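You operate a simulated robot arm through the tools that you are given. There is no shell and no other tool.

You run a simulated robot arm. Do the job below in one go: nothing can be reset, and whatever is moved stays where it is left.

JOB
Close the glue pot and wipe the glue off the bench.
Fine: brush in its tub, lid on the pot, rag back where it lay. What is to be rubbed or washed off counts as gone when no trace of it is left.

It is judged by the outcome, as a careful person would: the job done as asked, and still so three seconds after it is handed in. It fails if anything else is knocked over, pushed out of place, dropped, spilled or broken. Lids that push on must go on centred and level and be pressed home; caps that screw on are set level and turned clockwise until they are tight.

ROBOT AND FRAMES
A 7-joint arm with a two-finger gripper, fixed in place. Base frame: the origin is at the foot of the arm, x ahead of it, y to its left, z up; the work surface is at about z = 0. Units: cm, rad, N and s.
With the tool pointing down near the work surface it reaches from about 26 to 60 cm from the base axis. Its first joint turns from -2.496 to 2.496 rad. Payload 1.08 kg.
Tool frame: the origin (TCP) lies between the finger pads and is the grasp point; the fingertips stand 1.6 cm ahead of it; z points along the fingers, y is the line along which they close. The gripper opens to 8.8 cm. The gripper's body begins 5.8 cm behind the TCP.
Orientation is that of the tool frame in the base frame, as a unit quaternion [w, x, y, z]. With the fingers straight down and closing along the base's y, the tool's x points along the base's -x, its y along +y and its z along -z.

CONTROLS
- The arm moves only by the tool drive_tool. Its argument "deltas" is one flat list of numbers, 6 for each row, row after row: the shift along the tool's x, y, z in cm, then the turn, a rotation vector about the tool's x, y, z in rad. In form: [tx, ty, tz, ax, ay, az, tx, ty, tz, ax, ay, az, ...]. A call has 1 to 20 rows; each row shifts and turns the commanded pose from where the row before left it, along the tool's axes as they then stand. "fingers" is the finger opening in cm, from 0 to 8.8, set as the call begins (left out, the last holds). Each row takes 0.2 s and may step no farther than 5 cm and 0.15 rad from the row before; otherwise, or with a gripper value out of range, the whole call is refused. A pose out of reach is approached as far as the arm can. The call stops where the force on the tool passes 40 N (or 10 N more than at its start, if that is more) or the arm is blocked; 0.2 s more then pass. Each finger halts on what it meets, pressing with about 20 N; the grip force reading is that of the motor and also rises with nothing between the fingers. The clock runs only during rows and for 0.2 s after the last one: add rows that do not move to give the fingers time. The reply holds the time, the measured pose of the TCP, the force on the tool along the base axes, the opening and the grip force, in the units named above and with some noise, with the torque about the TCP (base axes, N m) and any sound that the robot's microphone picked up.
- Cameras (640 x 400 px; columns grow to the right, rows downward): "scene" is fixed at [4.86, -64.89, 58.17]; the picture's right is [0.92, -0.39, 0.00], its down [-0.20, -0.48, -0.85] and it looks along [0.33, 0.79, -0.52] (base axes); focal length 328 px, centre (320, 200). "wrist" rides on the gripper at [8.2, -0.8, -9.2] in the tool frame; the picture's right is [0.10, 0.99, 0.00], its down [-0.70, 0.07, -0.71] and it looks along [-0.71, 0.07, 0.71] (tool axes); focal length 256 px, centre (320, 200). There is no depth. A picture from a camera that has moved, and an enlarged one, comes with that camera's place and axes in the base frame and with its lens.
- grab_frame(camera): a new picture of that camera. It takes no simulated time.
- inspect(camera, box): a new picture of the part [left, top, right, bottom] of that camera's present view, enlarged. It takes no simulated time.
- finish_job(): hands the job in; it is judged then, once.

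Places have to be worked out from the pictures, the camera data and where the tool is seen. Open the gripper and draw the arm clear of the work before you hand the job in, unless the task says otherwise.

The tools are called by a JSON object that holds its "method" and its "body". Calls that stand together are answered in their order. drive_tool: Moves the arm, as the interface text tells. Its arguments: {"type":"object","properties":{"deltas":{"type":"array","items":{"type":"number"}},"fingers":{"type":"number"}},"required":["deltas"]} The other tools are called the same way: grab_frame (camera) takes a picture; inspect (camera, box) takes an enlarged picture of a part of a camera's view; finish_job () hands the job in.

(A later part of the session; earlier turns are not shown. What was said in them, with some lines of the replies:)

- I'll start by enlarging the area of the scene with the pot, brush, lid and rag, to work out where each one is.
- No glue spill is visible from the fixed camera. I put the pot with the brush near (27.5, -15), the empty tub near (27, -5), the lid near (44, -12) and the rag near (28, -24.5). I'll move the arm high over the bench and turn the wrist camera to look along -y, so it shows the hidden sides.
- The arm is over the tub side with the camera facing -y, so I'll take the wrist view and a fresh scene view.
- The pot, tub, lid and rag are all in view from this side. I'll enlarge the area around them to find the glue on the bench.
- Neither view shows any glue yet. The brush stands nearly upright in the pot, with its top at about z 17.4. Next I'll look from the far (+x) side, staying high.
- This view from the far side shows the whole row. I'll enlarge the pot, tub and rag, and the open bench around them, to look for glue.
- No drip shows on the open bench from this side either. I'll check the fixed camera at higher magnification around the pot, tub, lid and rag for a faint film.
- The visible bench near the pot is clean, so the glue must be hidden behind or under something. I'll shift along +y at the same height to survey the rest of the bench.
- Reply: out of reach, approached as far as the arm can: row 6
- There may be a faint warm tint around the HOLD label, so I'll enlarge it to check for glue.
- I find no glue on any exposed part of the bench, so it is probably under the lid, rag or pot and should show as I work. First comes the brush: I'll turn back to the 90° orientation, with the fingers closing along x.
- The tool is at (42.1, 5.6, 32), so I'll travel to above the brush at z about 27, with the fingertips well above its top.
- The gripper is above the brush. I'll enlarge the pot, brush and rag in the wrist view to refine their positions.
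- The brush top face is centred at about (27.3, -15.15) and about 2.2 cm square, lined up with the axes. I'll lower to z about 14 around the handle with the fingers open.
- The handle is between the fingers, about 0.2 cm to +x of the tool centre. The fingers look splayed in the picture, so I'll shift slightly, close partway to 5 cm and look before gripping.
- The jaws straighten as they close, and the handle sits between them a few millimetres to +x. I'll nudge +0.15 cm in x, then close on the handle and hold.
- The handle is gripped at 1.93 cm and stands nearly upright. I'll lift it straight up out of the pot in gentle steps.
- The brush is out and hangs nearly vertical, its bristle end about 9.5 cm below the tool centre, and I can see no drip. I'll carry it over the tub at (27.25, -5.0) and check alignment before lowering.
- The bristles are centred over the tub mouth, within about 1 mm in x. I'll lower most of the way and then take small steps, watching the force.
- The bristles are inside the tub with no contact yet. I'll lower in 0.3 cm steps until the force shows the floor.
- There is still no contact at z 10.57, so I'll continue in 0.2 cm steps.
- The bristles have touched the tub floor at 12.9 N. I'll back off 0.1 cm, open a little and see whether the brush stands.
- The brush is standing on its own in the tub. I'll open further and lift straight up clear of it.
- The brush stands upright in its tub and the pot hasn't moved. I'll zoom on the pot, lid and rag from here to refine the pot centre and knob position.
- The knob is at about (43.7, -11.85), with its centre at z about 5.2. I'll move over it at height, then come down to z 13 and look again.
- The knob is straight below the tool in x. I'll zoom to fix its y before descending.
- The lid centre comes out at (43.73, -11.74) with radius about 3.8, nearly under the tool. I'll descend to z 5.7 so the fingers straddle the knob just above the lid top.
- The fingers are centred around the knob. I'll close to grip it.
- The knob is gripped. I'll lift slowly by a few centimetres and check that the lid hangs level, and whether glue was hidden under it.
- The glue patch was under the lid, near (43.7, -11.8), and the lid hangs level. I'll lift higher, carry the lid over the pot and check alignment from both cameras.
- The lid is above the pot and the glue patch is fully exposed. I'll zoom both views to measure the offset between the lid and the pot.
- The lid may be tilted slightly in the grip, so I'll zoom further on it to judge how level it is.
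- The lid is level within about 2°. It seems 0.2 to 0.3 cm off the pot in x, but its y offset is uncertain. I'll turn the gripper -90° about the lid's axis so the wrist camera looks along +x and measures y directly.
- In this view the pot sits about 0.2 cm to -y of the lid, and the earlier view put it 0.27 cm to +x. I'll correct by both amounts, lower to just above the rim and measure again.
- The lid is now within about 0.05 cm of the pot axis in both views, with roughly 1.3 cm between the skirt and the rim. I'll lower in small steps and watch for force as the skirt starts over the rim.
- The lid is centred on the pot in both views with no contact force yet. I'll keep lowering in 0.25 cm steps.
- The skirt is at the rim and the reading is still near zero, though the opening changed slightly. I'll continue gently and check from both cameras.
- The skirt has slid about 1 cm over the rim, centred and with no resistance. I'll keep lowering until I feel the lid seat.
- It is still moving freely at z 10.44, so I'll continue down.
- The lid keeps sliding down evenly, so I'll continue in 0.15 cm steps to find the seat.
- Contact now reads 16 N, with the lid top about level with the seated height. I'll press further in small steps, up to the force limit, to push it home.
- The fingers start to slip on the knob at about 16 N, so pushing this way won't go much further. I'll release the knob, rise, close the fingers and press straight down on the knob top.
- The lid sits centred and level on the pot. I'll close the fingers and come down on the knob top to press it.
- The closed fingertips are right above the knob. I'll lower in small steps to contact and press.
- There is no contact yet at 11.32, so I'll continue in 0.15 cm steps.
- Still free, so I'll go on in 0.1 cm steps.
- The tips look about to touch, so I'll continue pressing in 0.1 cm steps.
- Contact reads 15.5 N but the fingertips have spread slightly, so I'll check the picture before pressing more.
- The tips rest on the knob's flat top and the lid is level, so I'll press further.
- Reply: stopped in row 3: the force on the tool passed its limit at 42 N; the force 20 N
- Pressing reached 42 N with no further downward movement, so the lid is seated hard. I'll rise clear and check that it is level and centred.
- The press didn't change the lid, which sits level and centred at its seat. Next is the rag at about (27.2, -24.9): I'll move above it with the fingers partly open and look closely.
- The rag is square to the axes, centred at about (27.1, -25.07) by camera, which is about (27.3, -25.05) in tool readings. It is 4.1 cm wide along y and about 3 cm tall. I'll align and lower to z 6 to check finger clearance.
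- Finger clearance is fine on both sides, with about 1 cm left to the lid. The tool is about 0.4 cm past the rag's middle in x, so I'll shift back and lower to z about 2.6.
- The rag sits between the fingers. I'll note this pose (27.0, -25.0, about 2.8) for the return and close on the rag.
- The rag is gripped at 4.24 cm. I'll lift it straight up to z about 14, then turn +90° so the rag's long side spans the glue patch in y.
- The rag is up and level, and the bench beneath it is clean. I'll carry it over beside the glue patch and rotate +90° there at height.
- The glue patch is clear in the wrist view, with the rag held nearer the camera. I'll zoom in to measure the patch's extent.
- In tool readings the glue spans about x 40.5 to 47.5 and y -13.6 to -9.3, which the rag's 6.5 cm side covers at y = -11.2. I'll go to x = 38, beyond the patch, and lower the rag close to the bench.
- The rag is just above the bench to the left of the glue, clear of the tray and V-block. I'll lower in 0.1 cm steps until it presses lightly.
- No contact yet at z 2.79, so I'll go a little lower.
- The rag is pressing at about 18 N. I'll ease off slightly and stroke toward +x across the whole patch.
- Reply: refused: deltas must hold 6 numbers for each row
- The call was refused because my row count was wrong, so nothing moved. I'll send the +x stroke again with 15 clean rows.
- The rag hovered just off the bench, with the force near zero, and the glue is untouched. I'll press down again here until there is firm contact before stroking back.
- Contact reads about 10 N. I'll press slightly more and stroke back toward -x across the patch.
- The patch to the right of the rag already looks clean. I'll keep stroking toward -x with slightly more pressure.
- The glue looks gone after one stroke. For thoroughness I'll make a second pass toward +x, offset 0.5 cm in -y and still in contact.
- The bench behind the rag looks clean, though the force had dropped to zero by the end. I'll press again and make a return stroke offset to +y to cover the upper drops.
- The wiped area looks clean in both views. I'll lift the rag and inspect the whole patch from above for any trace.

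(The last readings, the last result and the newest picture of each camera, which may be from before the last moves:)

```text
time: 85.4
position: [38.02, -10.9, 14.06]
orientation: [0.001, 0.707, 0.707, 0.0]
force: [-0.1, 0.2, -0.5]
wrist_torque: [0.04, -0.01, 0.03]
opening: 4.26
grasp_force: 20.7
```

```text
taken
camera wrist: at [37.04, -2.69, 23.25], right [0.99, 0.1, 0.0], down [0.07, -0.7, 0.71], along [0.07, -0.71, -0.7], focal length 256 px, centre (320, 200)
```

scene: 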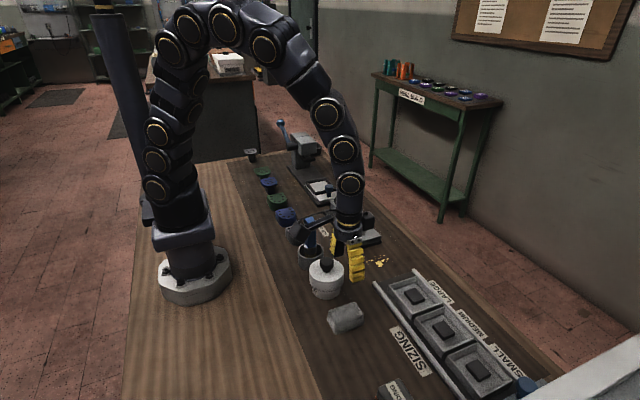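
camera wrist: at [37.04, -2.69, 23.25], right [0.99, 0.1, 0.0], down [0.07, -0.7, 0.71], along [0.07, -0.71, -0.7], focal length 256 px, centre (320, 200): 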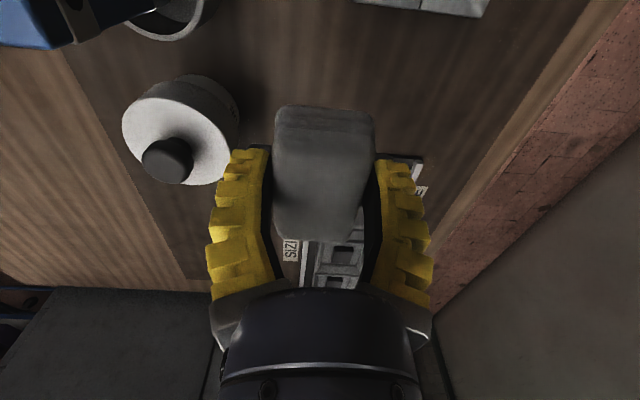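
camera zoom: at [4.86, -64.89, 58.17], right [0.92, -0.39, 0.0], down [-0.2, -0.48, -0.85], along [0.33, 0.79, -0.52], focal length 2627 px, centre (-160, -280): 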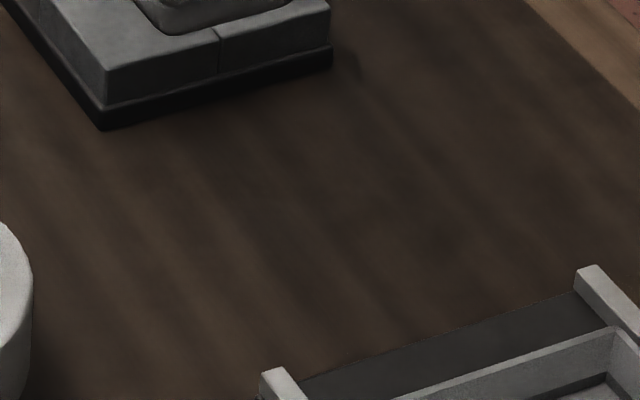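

The patch looks clean, but there is a faint spot near the left edge of the zoom. I'll enlarge it to see whether it is a trace or just grain.

{"method": "inspect", "body": {"camera": "wrist", "box": [310, 48, 358, 78]}}

{"method": "inspect", "body": {"camera": "wrist", "box": [350, 30, 430, 80]}}

{"method": "inspect", "body": {"camera": "wrist", "box": [400, 60, 480, 110]}}

{"method": "inspect", "body": {"camera": "wrist", "box": [240, 10, 320, 60]}}

```text
13.33 times, centred on (334, 63) of wrist
camera zoom: at [37.04, -2.69, 23.25], right [0.99, 0.1, 0.0], down [0.07, -0.7, 0.71], along [0.07, -0.71, -0.7], focal length 3413 px, centre (133, 2027)
```

zoom: 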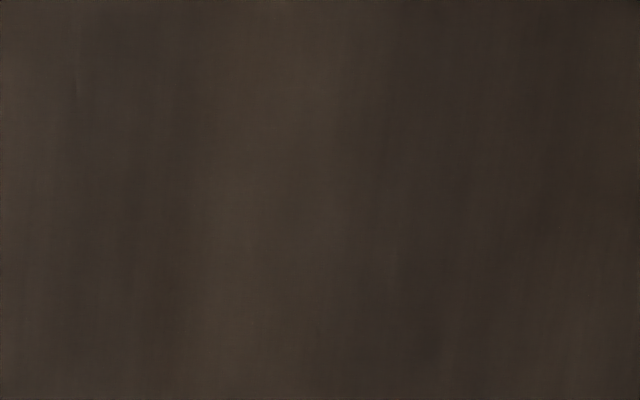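

```text
8.00 times, centred on (390, 55) of wrist
camera zoom: at [37.04, -2.69, 23.25], right [0.99, 0.1, 0.0], down [0.07, -0.7, 0.71], along [0.07, -0.71, -0.7], focal length 2048 px, centre (-240, 1360)
```

zoom: 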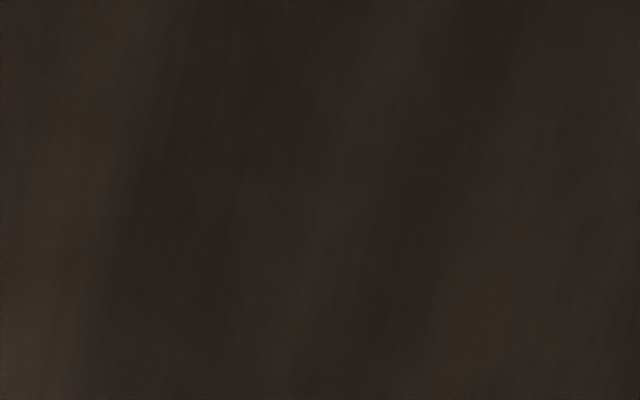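

```text
8.00 times, centred on (440, 85) of wrist
camera zoom: at [37.04, -2.69, 23.25], right [0.99, 0.1, 0.0], down [0.07, -0.7, 0.71], along [0.07, -0.71, -0.7], focal length 2048 px, centre (-640, 1120)
```

zoom: 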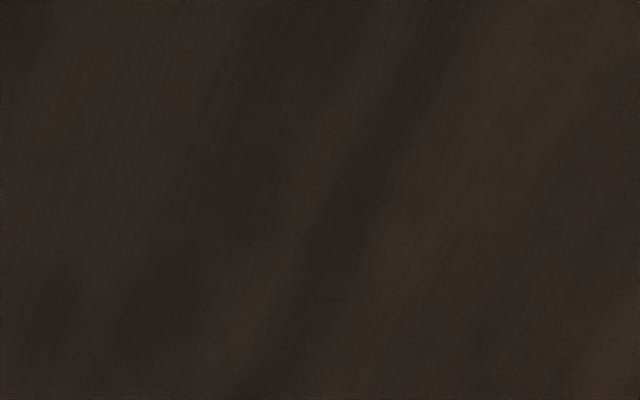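

```text
8.00 times, centred on (280, 35) of wrist
camera zoom: at [37.04, -2.69, 23.25], right [0.99, 0.1, 0.0], down [0.07, -0.7, 0.71], along [0.07, -0.71, -0.7], focal length 2048 px, centre (640, 1520)
```

zoom: 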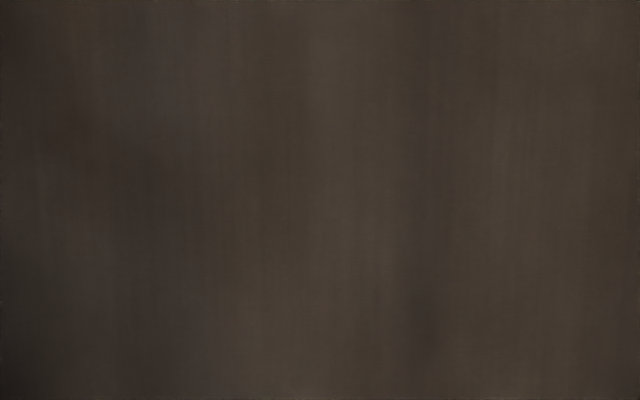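

No trace of glue remains. I'll rotate the rag back -90° at height and carry it back above where it lay, (27.05, -24.95).

{"method": "drive_tool", "body": {"deltas": [0, 0, -1, 0, 0, -0.1428, 0, 0, 0, 0, 0, -0.1428, 0, 0, 0, 0, 0, -0.1428, 0, 0, 0, 0, 0, -0.1428, 0, 0, 0, 0, 0, -0.1428, 0, 0, 0, 0, 0, -0.1428, 0, 0, 0, 0, 0, -0.1428, 0, 0, 0, 0, 0, -0.1428, 0, 0, 0, 0, 0, -0.1428, 0, 0, 0, 0, 0, -0.1428, 0, 0, 0, 0, 0, -0.1428, 2.2, -2.81, 0, 0, 0, 0, 2.2, -2.81, 0, 0, 0, 0, 2.2, -2.81, 0, 0, 0, 0, 2.2, -2.81, 0, 0, 0, 0, 2.2, -2.81, 0, 0, 0, 0, 0, 0, 0, 0, 0, 0]}}

{"method": "grab_frame", "body": {"camera": "wrist"}}

{"method": "grab_frame", "body": {"camera": "scene"}}

```text
time: 89.0
position: [26.94, -24.95, 14.99]
orientation: [0.001, -0.001, 1.0, -0.001]
force: [0.3, -0.6, -0.5]
wrist_torque: [-0.03, 0.04, 0.01]
opening: 4.25
grasp_force: 20.3
```

```text
taken
camera wrist: at [18.56, -25.8, 24.25], right [-0.1, 0.99, 0.0], down [0.7, 0.07, 0.71], along [0.71, 0.07, -0.7], focal length 256 px, centre (320, 200)
```

wrist: 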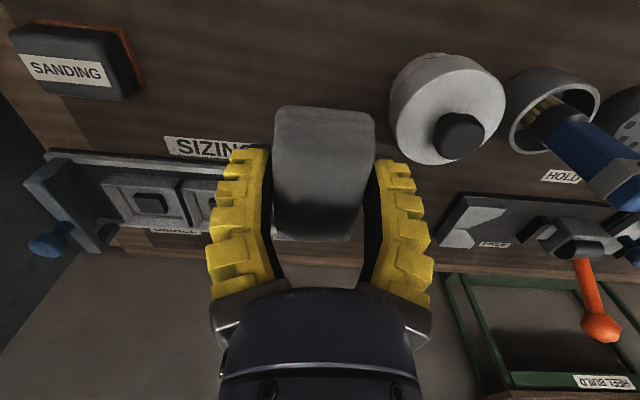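

```text
taken
```

scene: 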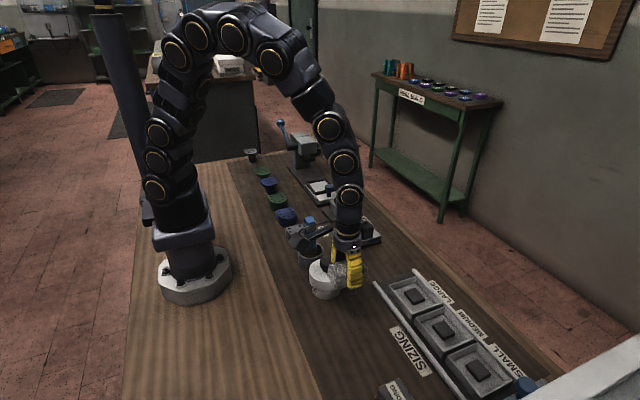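

The rag is above its original spot, within about 0.1 cm. I'll correct that and lower it to just above the bench.

{"method": "drive_tool", "body": {"deltas": [-0.1, -0.05, 2.5, 0, 0, 0, 0, 0, 2.5, 0, 0, 0, 0, 0, 2.5, 0, 0, 0, 0, 0, 2, 0, 0, 0, 0, 0, 1.5, 0, 0, 0, 0, 0, 0.8, 0, 0, 0, 0, 0, 0.3, 0, 0, 0, 0, 0, 0, 0, 0, 0]}}

{"method": "inspect", "body": {"camera": "scene", "box": [310, 295, 390, 345]}}

{"method": "grab_frame", "body": {"camera": "wrist"}}

```text
time: 90.8
position: [27.17, -24.98, 2.94]
orientation: [0.001, 0.0, 1.0, 0.0]
force: [0.3, -0.3, -0.3]
wrist_torque: [-0.03, 0.01, 0.01]
opening: 4.26
grasp_force: 19.8
```

```text
8.00 times, centred on (350, 320) of scene
camera zoom: at [4.86, -64.89, 58.17], right [0.92, -0.39, 0.0], down [-0.2, -0.48, -0.85], along [0.33, 0.79, -0.52], focal length 2627 px, centre (80, -760)
```

zoom: 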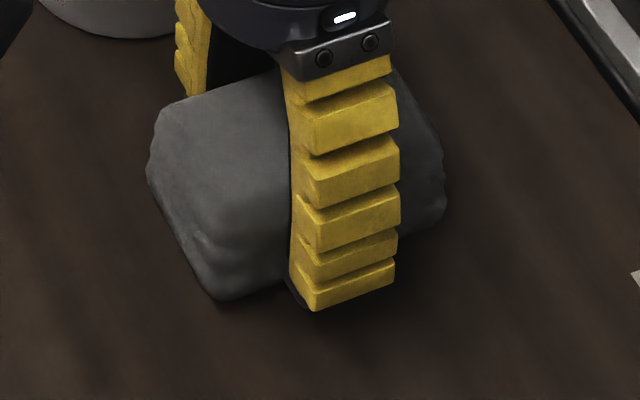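

```text
taken
camera wrist: at [18.91, -25.92, 12.09], right [-0.1, 0.99, 0.0], down [0.7, 0.07, 0.71], along [0.71, 0.07, -0.7], focal length 256 px, centre (320, 200)
```

wrist: 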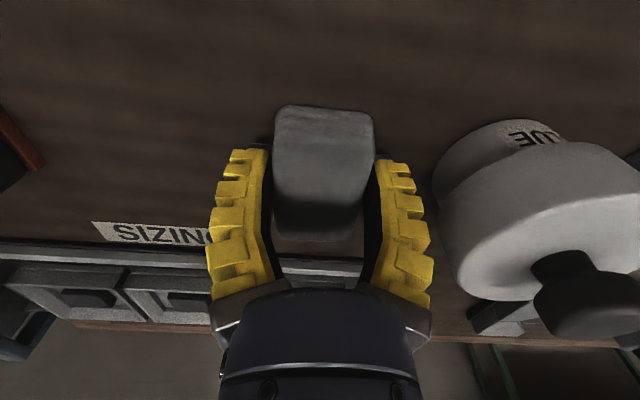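

Against the original picture the rag is about 0.2 cm too far to +x and still half a centimetre up. I'll correct x and lower gently.

{"method": "drive_tool", "body": {"deltas": [0.2, 0, 0, 0, 0, 0, 0, 0, 0.15, 0, 0, 0, 0, 0, 0.15, 0, 0, 0, 0, 0, 0, 0, 0, 0]}}

{"method": "inspect", "body": {"camera": "scene", "box": [310, 295, 390, 345]}}

```text
time: 91.8
position: [26.98, -25.08, 2.64]
orientation: [0.001, 0.0, 1.0, 0.0]
force: [-0.5, 0.2, -0.6]
wrist_torque: [-0.01, 0.02, 0.02]
opening: 4.23
grasp_force: 20.3
```

```text
8.00 times, centred on (350, 320) of scene
camera zoom: at [4.86, -64.89, 58.17], right [0.92, -0.39, 0.0], down [-0.2, -0.48, -0.85], along [0.33, 0.79, -0.52], focal length 2627 px, centre (80, -760)
```

zoom: 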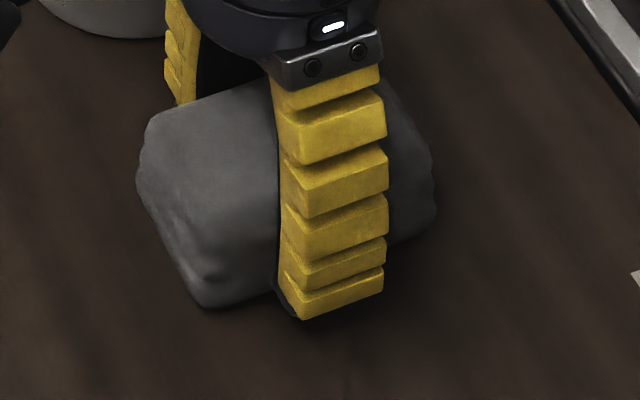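

The outline now matches the original horizontally and sits about 0.2 to 0.3 cm high. I'll lower to light contact.

{"method": "drive_tool", "body": {"deltas": [0, 0, 0.1, 0, 0, 0, 0, 0, 0.1, 0, 0, 0, 0, 0, 0, 0, 0, 0]}}

```text
time: 92.6
position: [27.0, -25.02, 2.42]
orientation: [0.0, 0.0, 1.0, 0.0]
force: [0.5, 0.1, 0.1]
wrist_torque: [-0.02, 0.01, 0.03]
opening: 4.24
grasp_force: 20.5
```

{"method": "drive_tool", "body": {"deltas": [0, 0, 0.1, 0, 0, 0, 0, 0, 0, 0, 0, 0]}}

```text
time: 93.2
position: [27.0, -24.99, 2.32]
orientation: [0.0, 0.001, 1.0, -0.001]
force: [0.3, 0.1, 0.2]
wrist_torque: [0.02, -0.02, -0.04]
opening: 4.24
grasp_force: 19.9
```

Still no contact at 2.32, so one more 0.08 cm step.

{"method": "drive_tool", "body": {"deltas": [0, 0, 0.08, 0, 0, 0, 0, 0, 0, 0, 0, 0]}}

{"method": "inspect", "body": {"camera": "scene", "box": [310, 295, 390, 345]}}

```text
time: 93.8
position: [27.11, -25.1, 2.38]
orientation: [0.001, 0.0, 1.0, -0.001]
force: [0.2, 2.5, 9.6]
wrist_torque: [0.04, 0.06, -0.02]
opening: 4.31
grasp_force: 20.2
```

```text
8.00 times, centred on (350, 320) of scene
camera zoom: at [4.86, -64.89, 58.17], right [0.92, -0.39, 0.0], down [-0.2, -0.48, -0.85], along [0.33, 0.79, -0.52], focal length 2627 px, centre (80, -760)
```

zoom: 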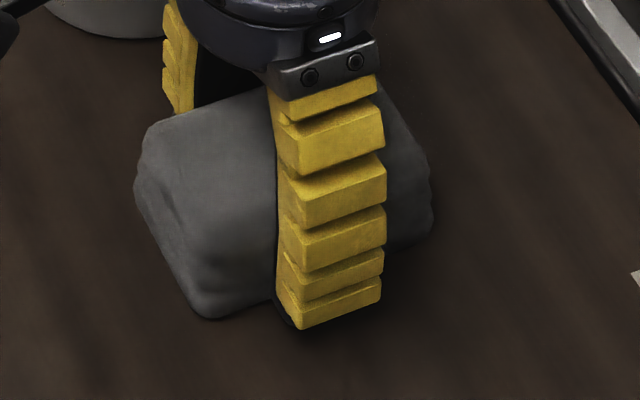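

The rag is down with light contact and its outline matches the original within about 1 mm. I'll open just enough to release and rise straight up.

{"method": "drive_tool", "body": {"deltas": [0, 0, 0, 0, 0, 0, 0, 0, 0, 0, 0, 0, 0, 0, 0, 0, 0, 0, 0, 0, -0.5, 0, 0, 0, 0, 0, -1, 0, 0, 0, 0, 0, -2, 0, 0, 0, 0, 0, -3, 0, 0, 0, 0, 0, -3, 0, 0, 0, 0, 0, -3, 0, 0, 0, 0, 0, -3, 0, 0, 0], "fingers": 5.0}}

{"method": "inspect", "body": {"camera": "scene", "box": [310, 295, 390, 345]}}

{"method": "grab_frame", "body": {"camera": "scene"}}

```text
time: 96.0
position: [27.15, -24.98, 17.92]
orientation: [0.0, -0.001, 1.0, 0.0]
force: [0.6, -0.7, 0.0]
wrist_torque: [0.02, 0.0, 0.0]
opening: 5.43
grasp_force: 3.3
```

```text
8.00 times, centred on (350, 320) of scene
camera zoom: at [4.86, -64.89, 58.17], right [0.92, -0.39, 0.0], down [-0.2, -0.48, -0.85], along [0.33, 0.79, -0.52], focal length 2627 px, centre (80, -760)
```

zoom: 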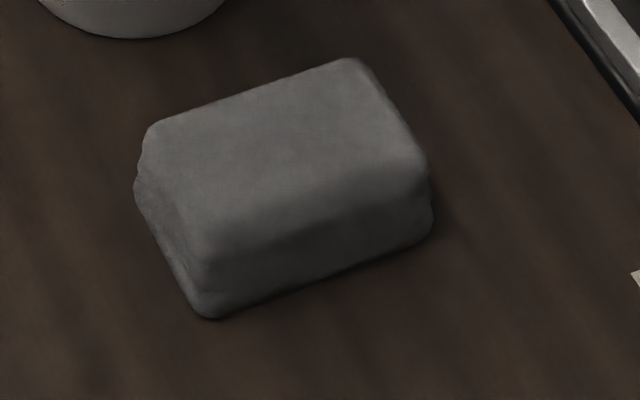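

```text
taken
```

scene: 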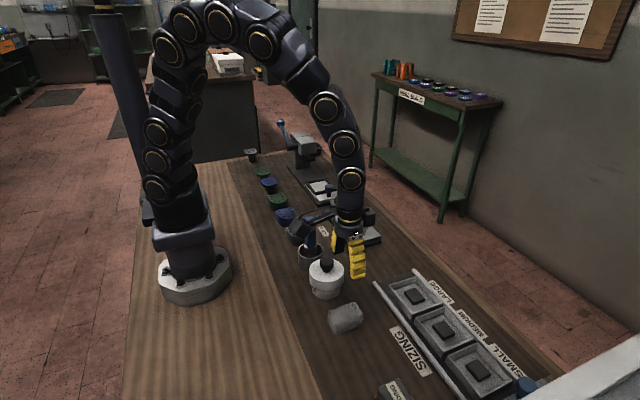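

The rag lies as it did at the start. I'll open the gripper fully, rise and return to the starting position, then make a final check.

{"method": "drive_tool", "body": {"deltas": [0, 0, -4, 0, 0, 0, 0, 0, -4, 0, 0, 0, 0, 0, -3.7, 0, 0, 0, -3.5, 1.95, 0, 0, 0, 0, -3.5, 1.95, 0, 0, 0, 0, -3.5, 1.95, 0, 0, 0, 0, -3.5, 1.95, 0, 0, 0, 0, -3.5, 1.95, 0, 0, 0, 0, -3.5, 1.95, 0, 0, 0, 0, -3.5, 1.95, 0, 0, 0, 0, 0, 0, 0, 0, 0, 0], "fingers": 8.8}}

{"method": "grab_frame", "body": {"camera": "scene"}}

{"method": "inspect", "body": {"camera": "scene", "box": [240, 200, 440, 325]}}

{"method": "inspect", "body": {"camera": "scene", "box": [290, 230, 370, 280]}}

{"method": "inspect", "body": {"camera": "scene", "box": [340, 235, 420, 285]}}

```text
time: 98.4
position: [51.36, -11.41, 29.33]
orientation: [0.0, 0.0, 1.0, 0.001]
force: [0.8, -0.4, 0.1]
wrist_torque: [0.01, -0.01, -0.02]
opening: 8.79
grasp_force: 0.0
```

```text
taken
```

scene: 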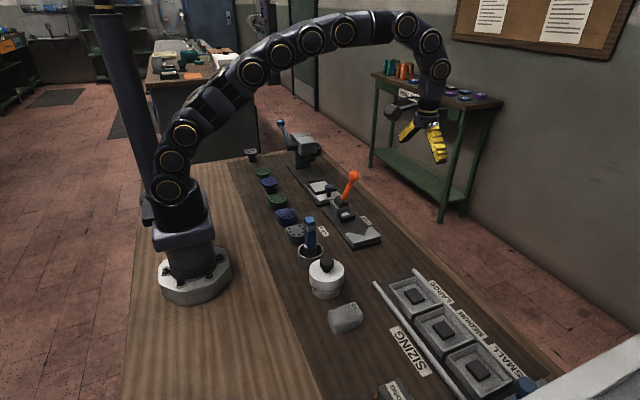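

```text
3.20 times, centred on (340, 262) of scene
camera zoom: at [4.86, -64.89, 58.17], right [0.92, -0.39, 0.0], down [-0.2, -0.48, -0.85], along [0.33, 0.79, -0.52], focal length 1051 px, centre (256, 0)
```

zoom: 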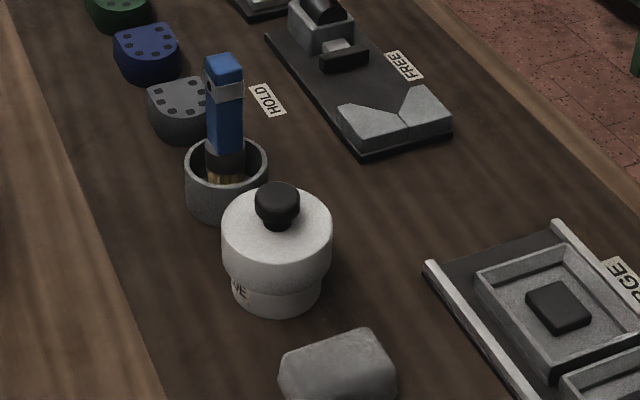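

```text
8.00 times, centred on (330, 255) of scene
camera zoom: at [4.86, -64.89, 58.17], right [0.92, -0.39, 0.0], down [-0.2, -0.48, -0.85], along [0.33, 0.79, -0.52], focal length 2627 px, centre (240, -240)
```

zoom: 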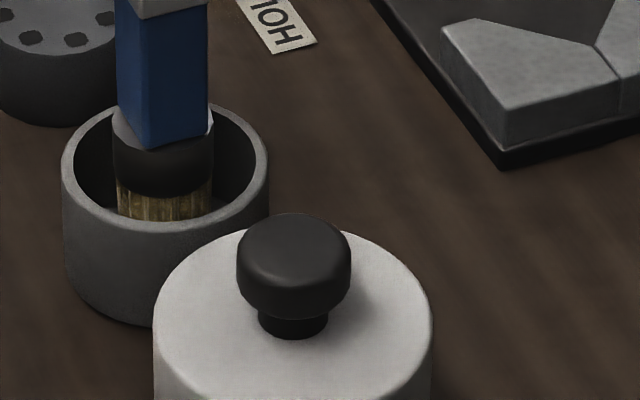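

```text
8.00 times, centred on (380, 260) of scene
camera zoom: at [4.86, -64.89, 58.17], right [0.92, -0.39, 0.0], down [-0.2, -0.48, -0.85], along [0.33, 0.79, -0.52], focal length 2627 px, centre (-160, -280)
```

zoom: 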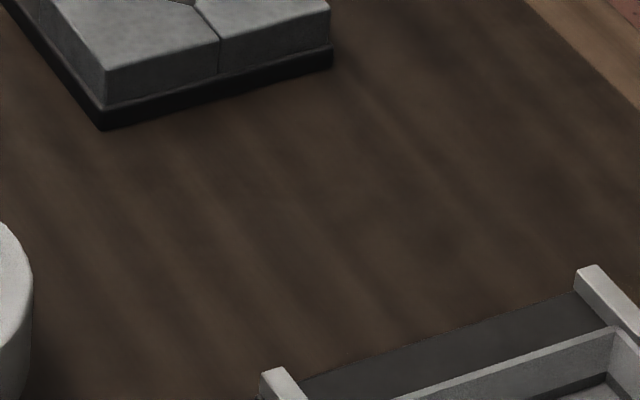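

The final views show the brush standing in its tub and the lid level and seated on the pot. No glue is left on the bench, the rag is back where it lay, and nothing else has moved. The arm is clear with the gripper open, so I'm handing the job in.

{"method": "finish_job", "body": {}}

```text
The job is handed in.
```

The glue pot is closed, the glue is wiped off the bench, and the job is handed in; the judge's verdict has not come back.

- **Brush:** it stands on its own in its tub. I saw no drips on the bench from the move.
- **Lid:** it is centred and level on the pot. I pressed down on the knob until the force limit stopped the arm at 42 N; the lid did not move any further, so I judge it fully home.
- **Glue:** the patch was hidden under the lid where it first lay. My first stroke missed because the rag was hovering just above the bench. After the later strokes, close-up views from both cameras showed no trace.
- **Rag:** it is back within about 1 mm of where it lay, judged against the first picture.

I saw nothing else on the bench disturbed. The arm is back near its starting position with the gripper open.
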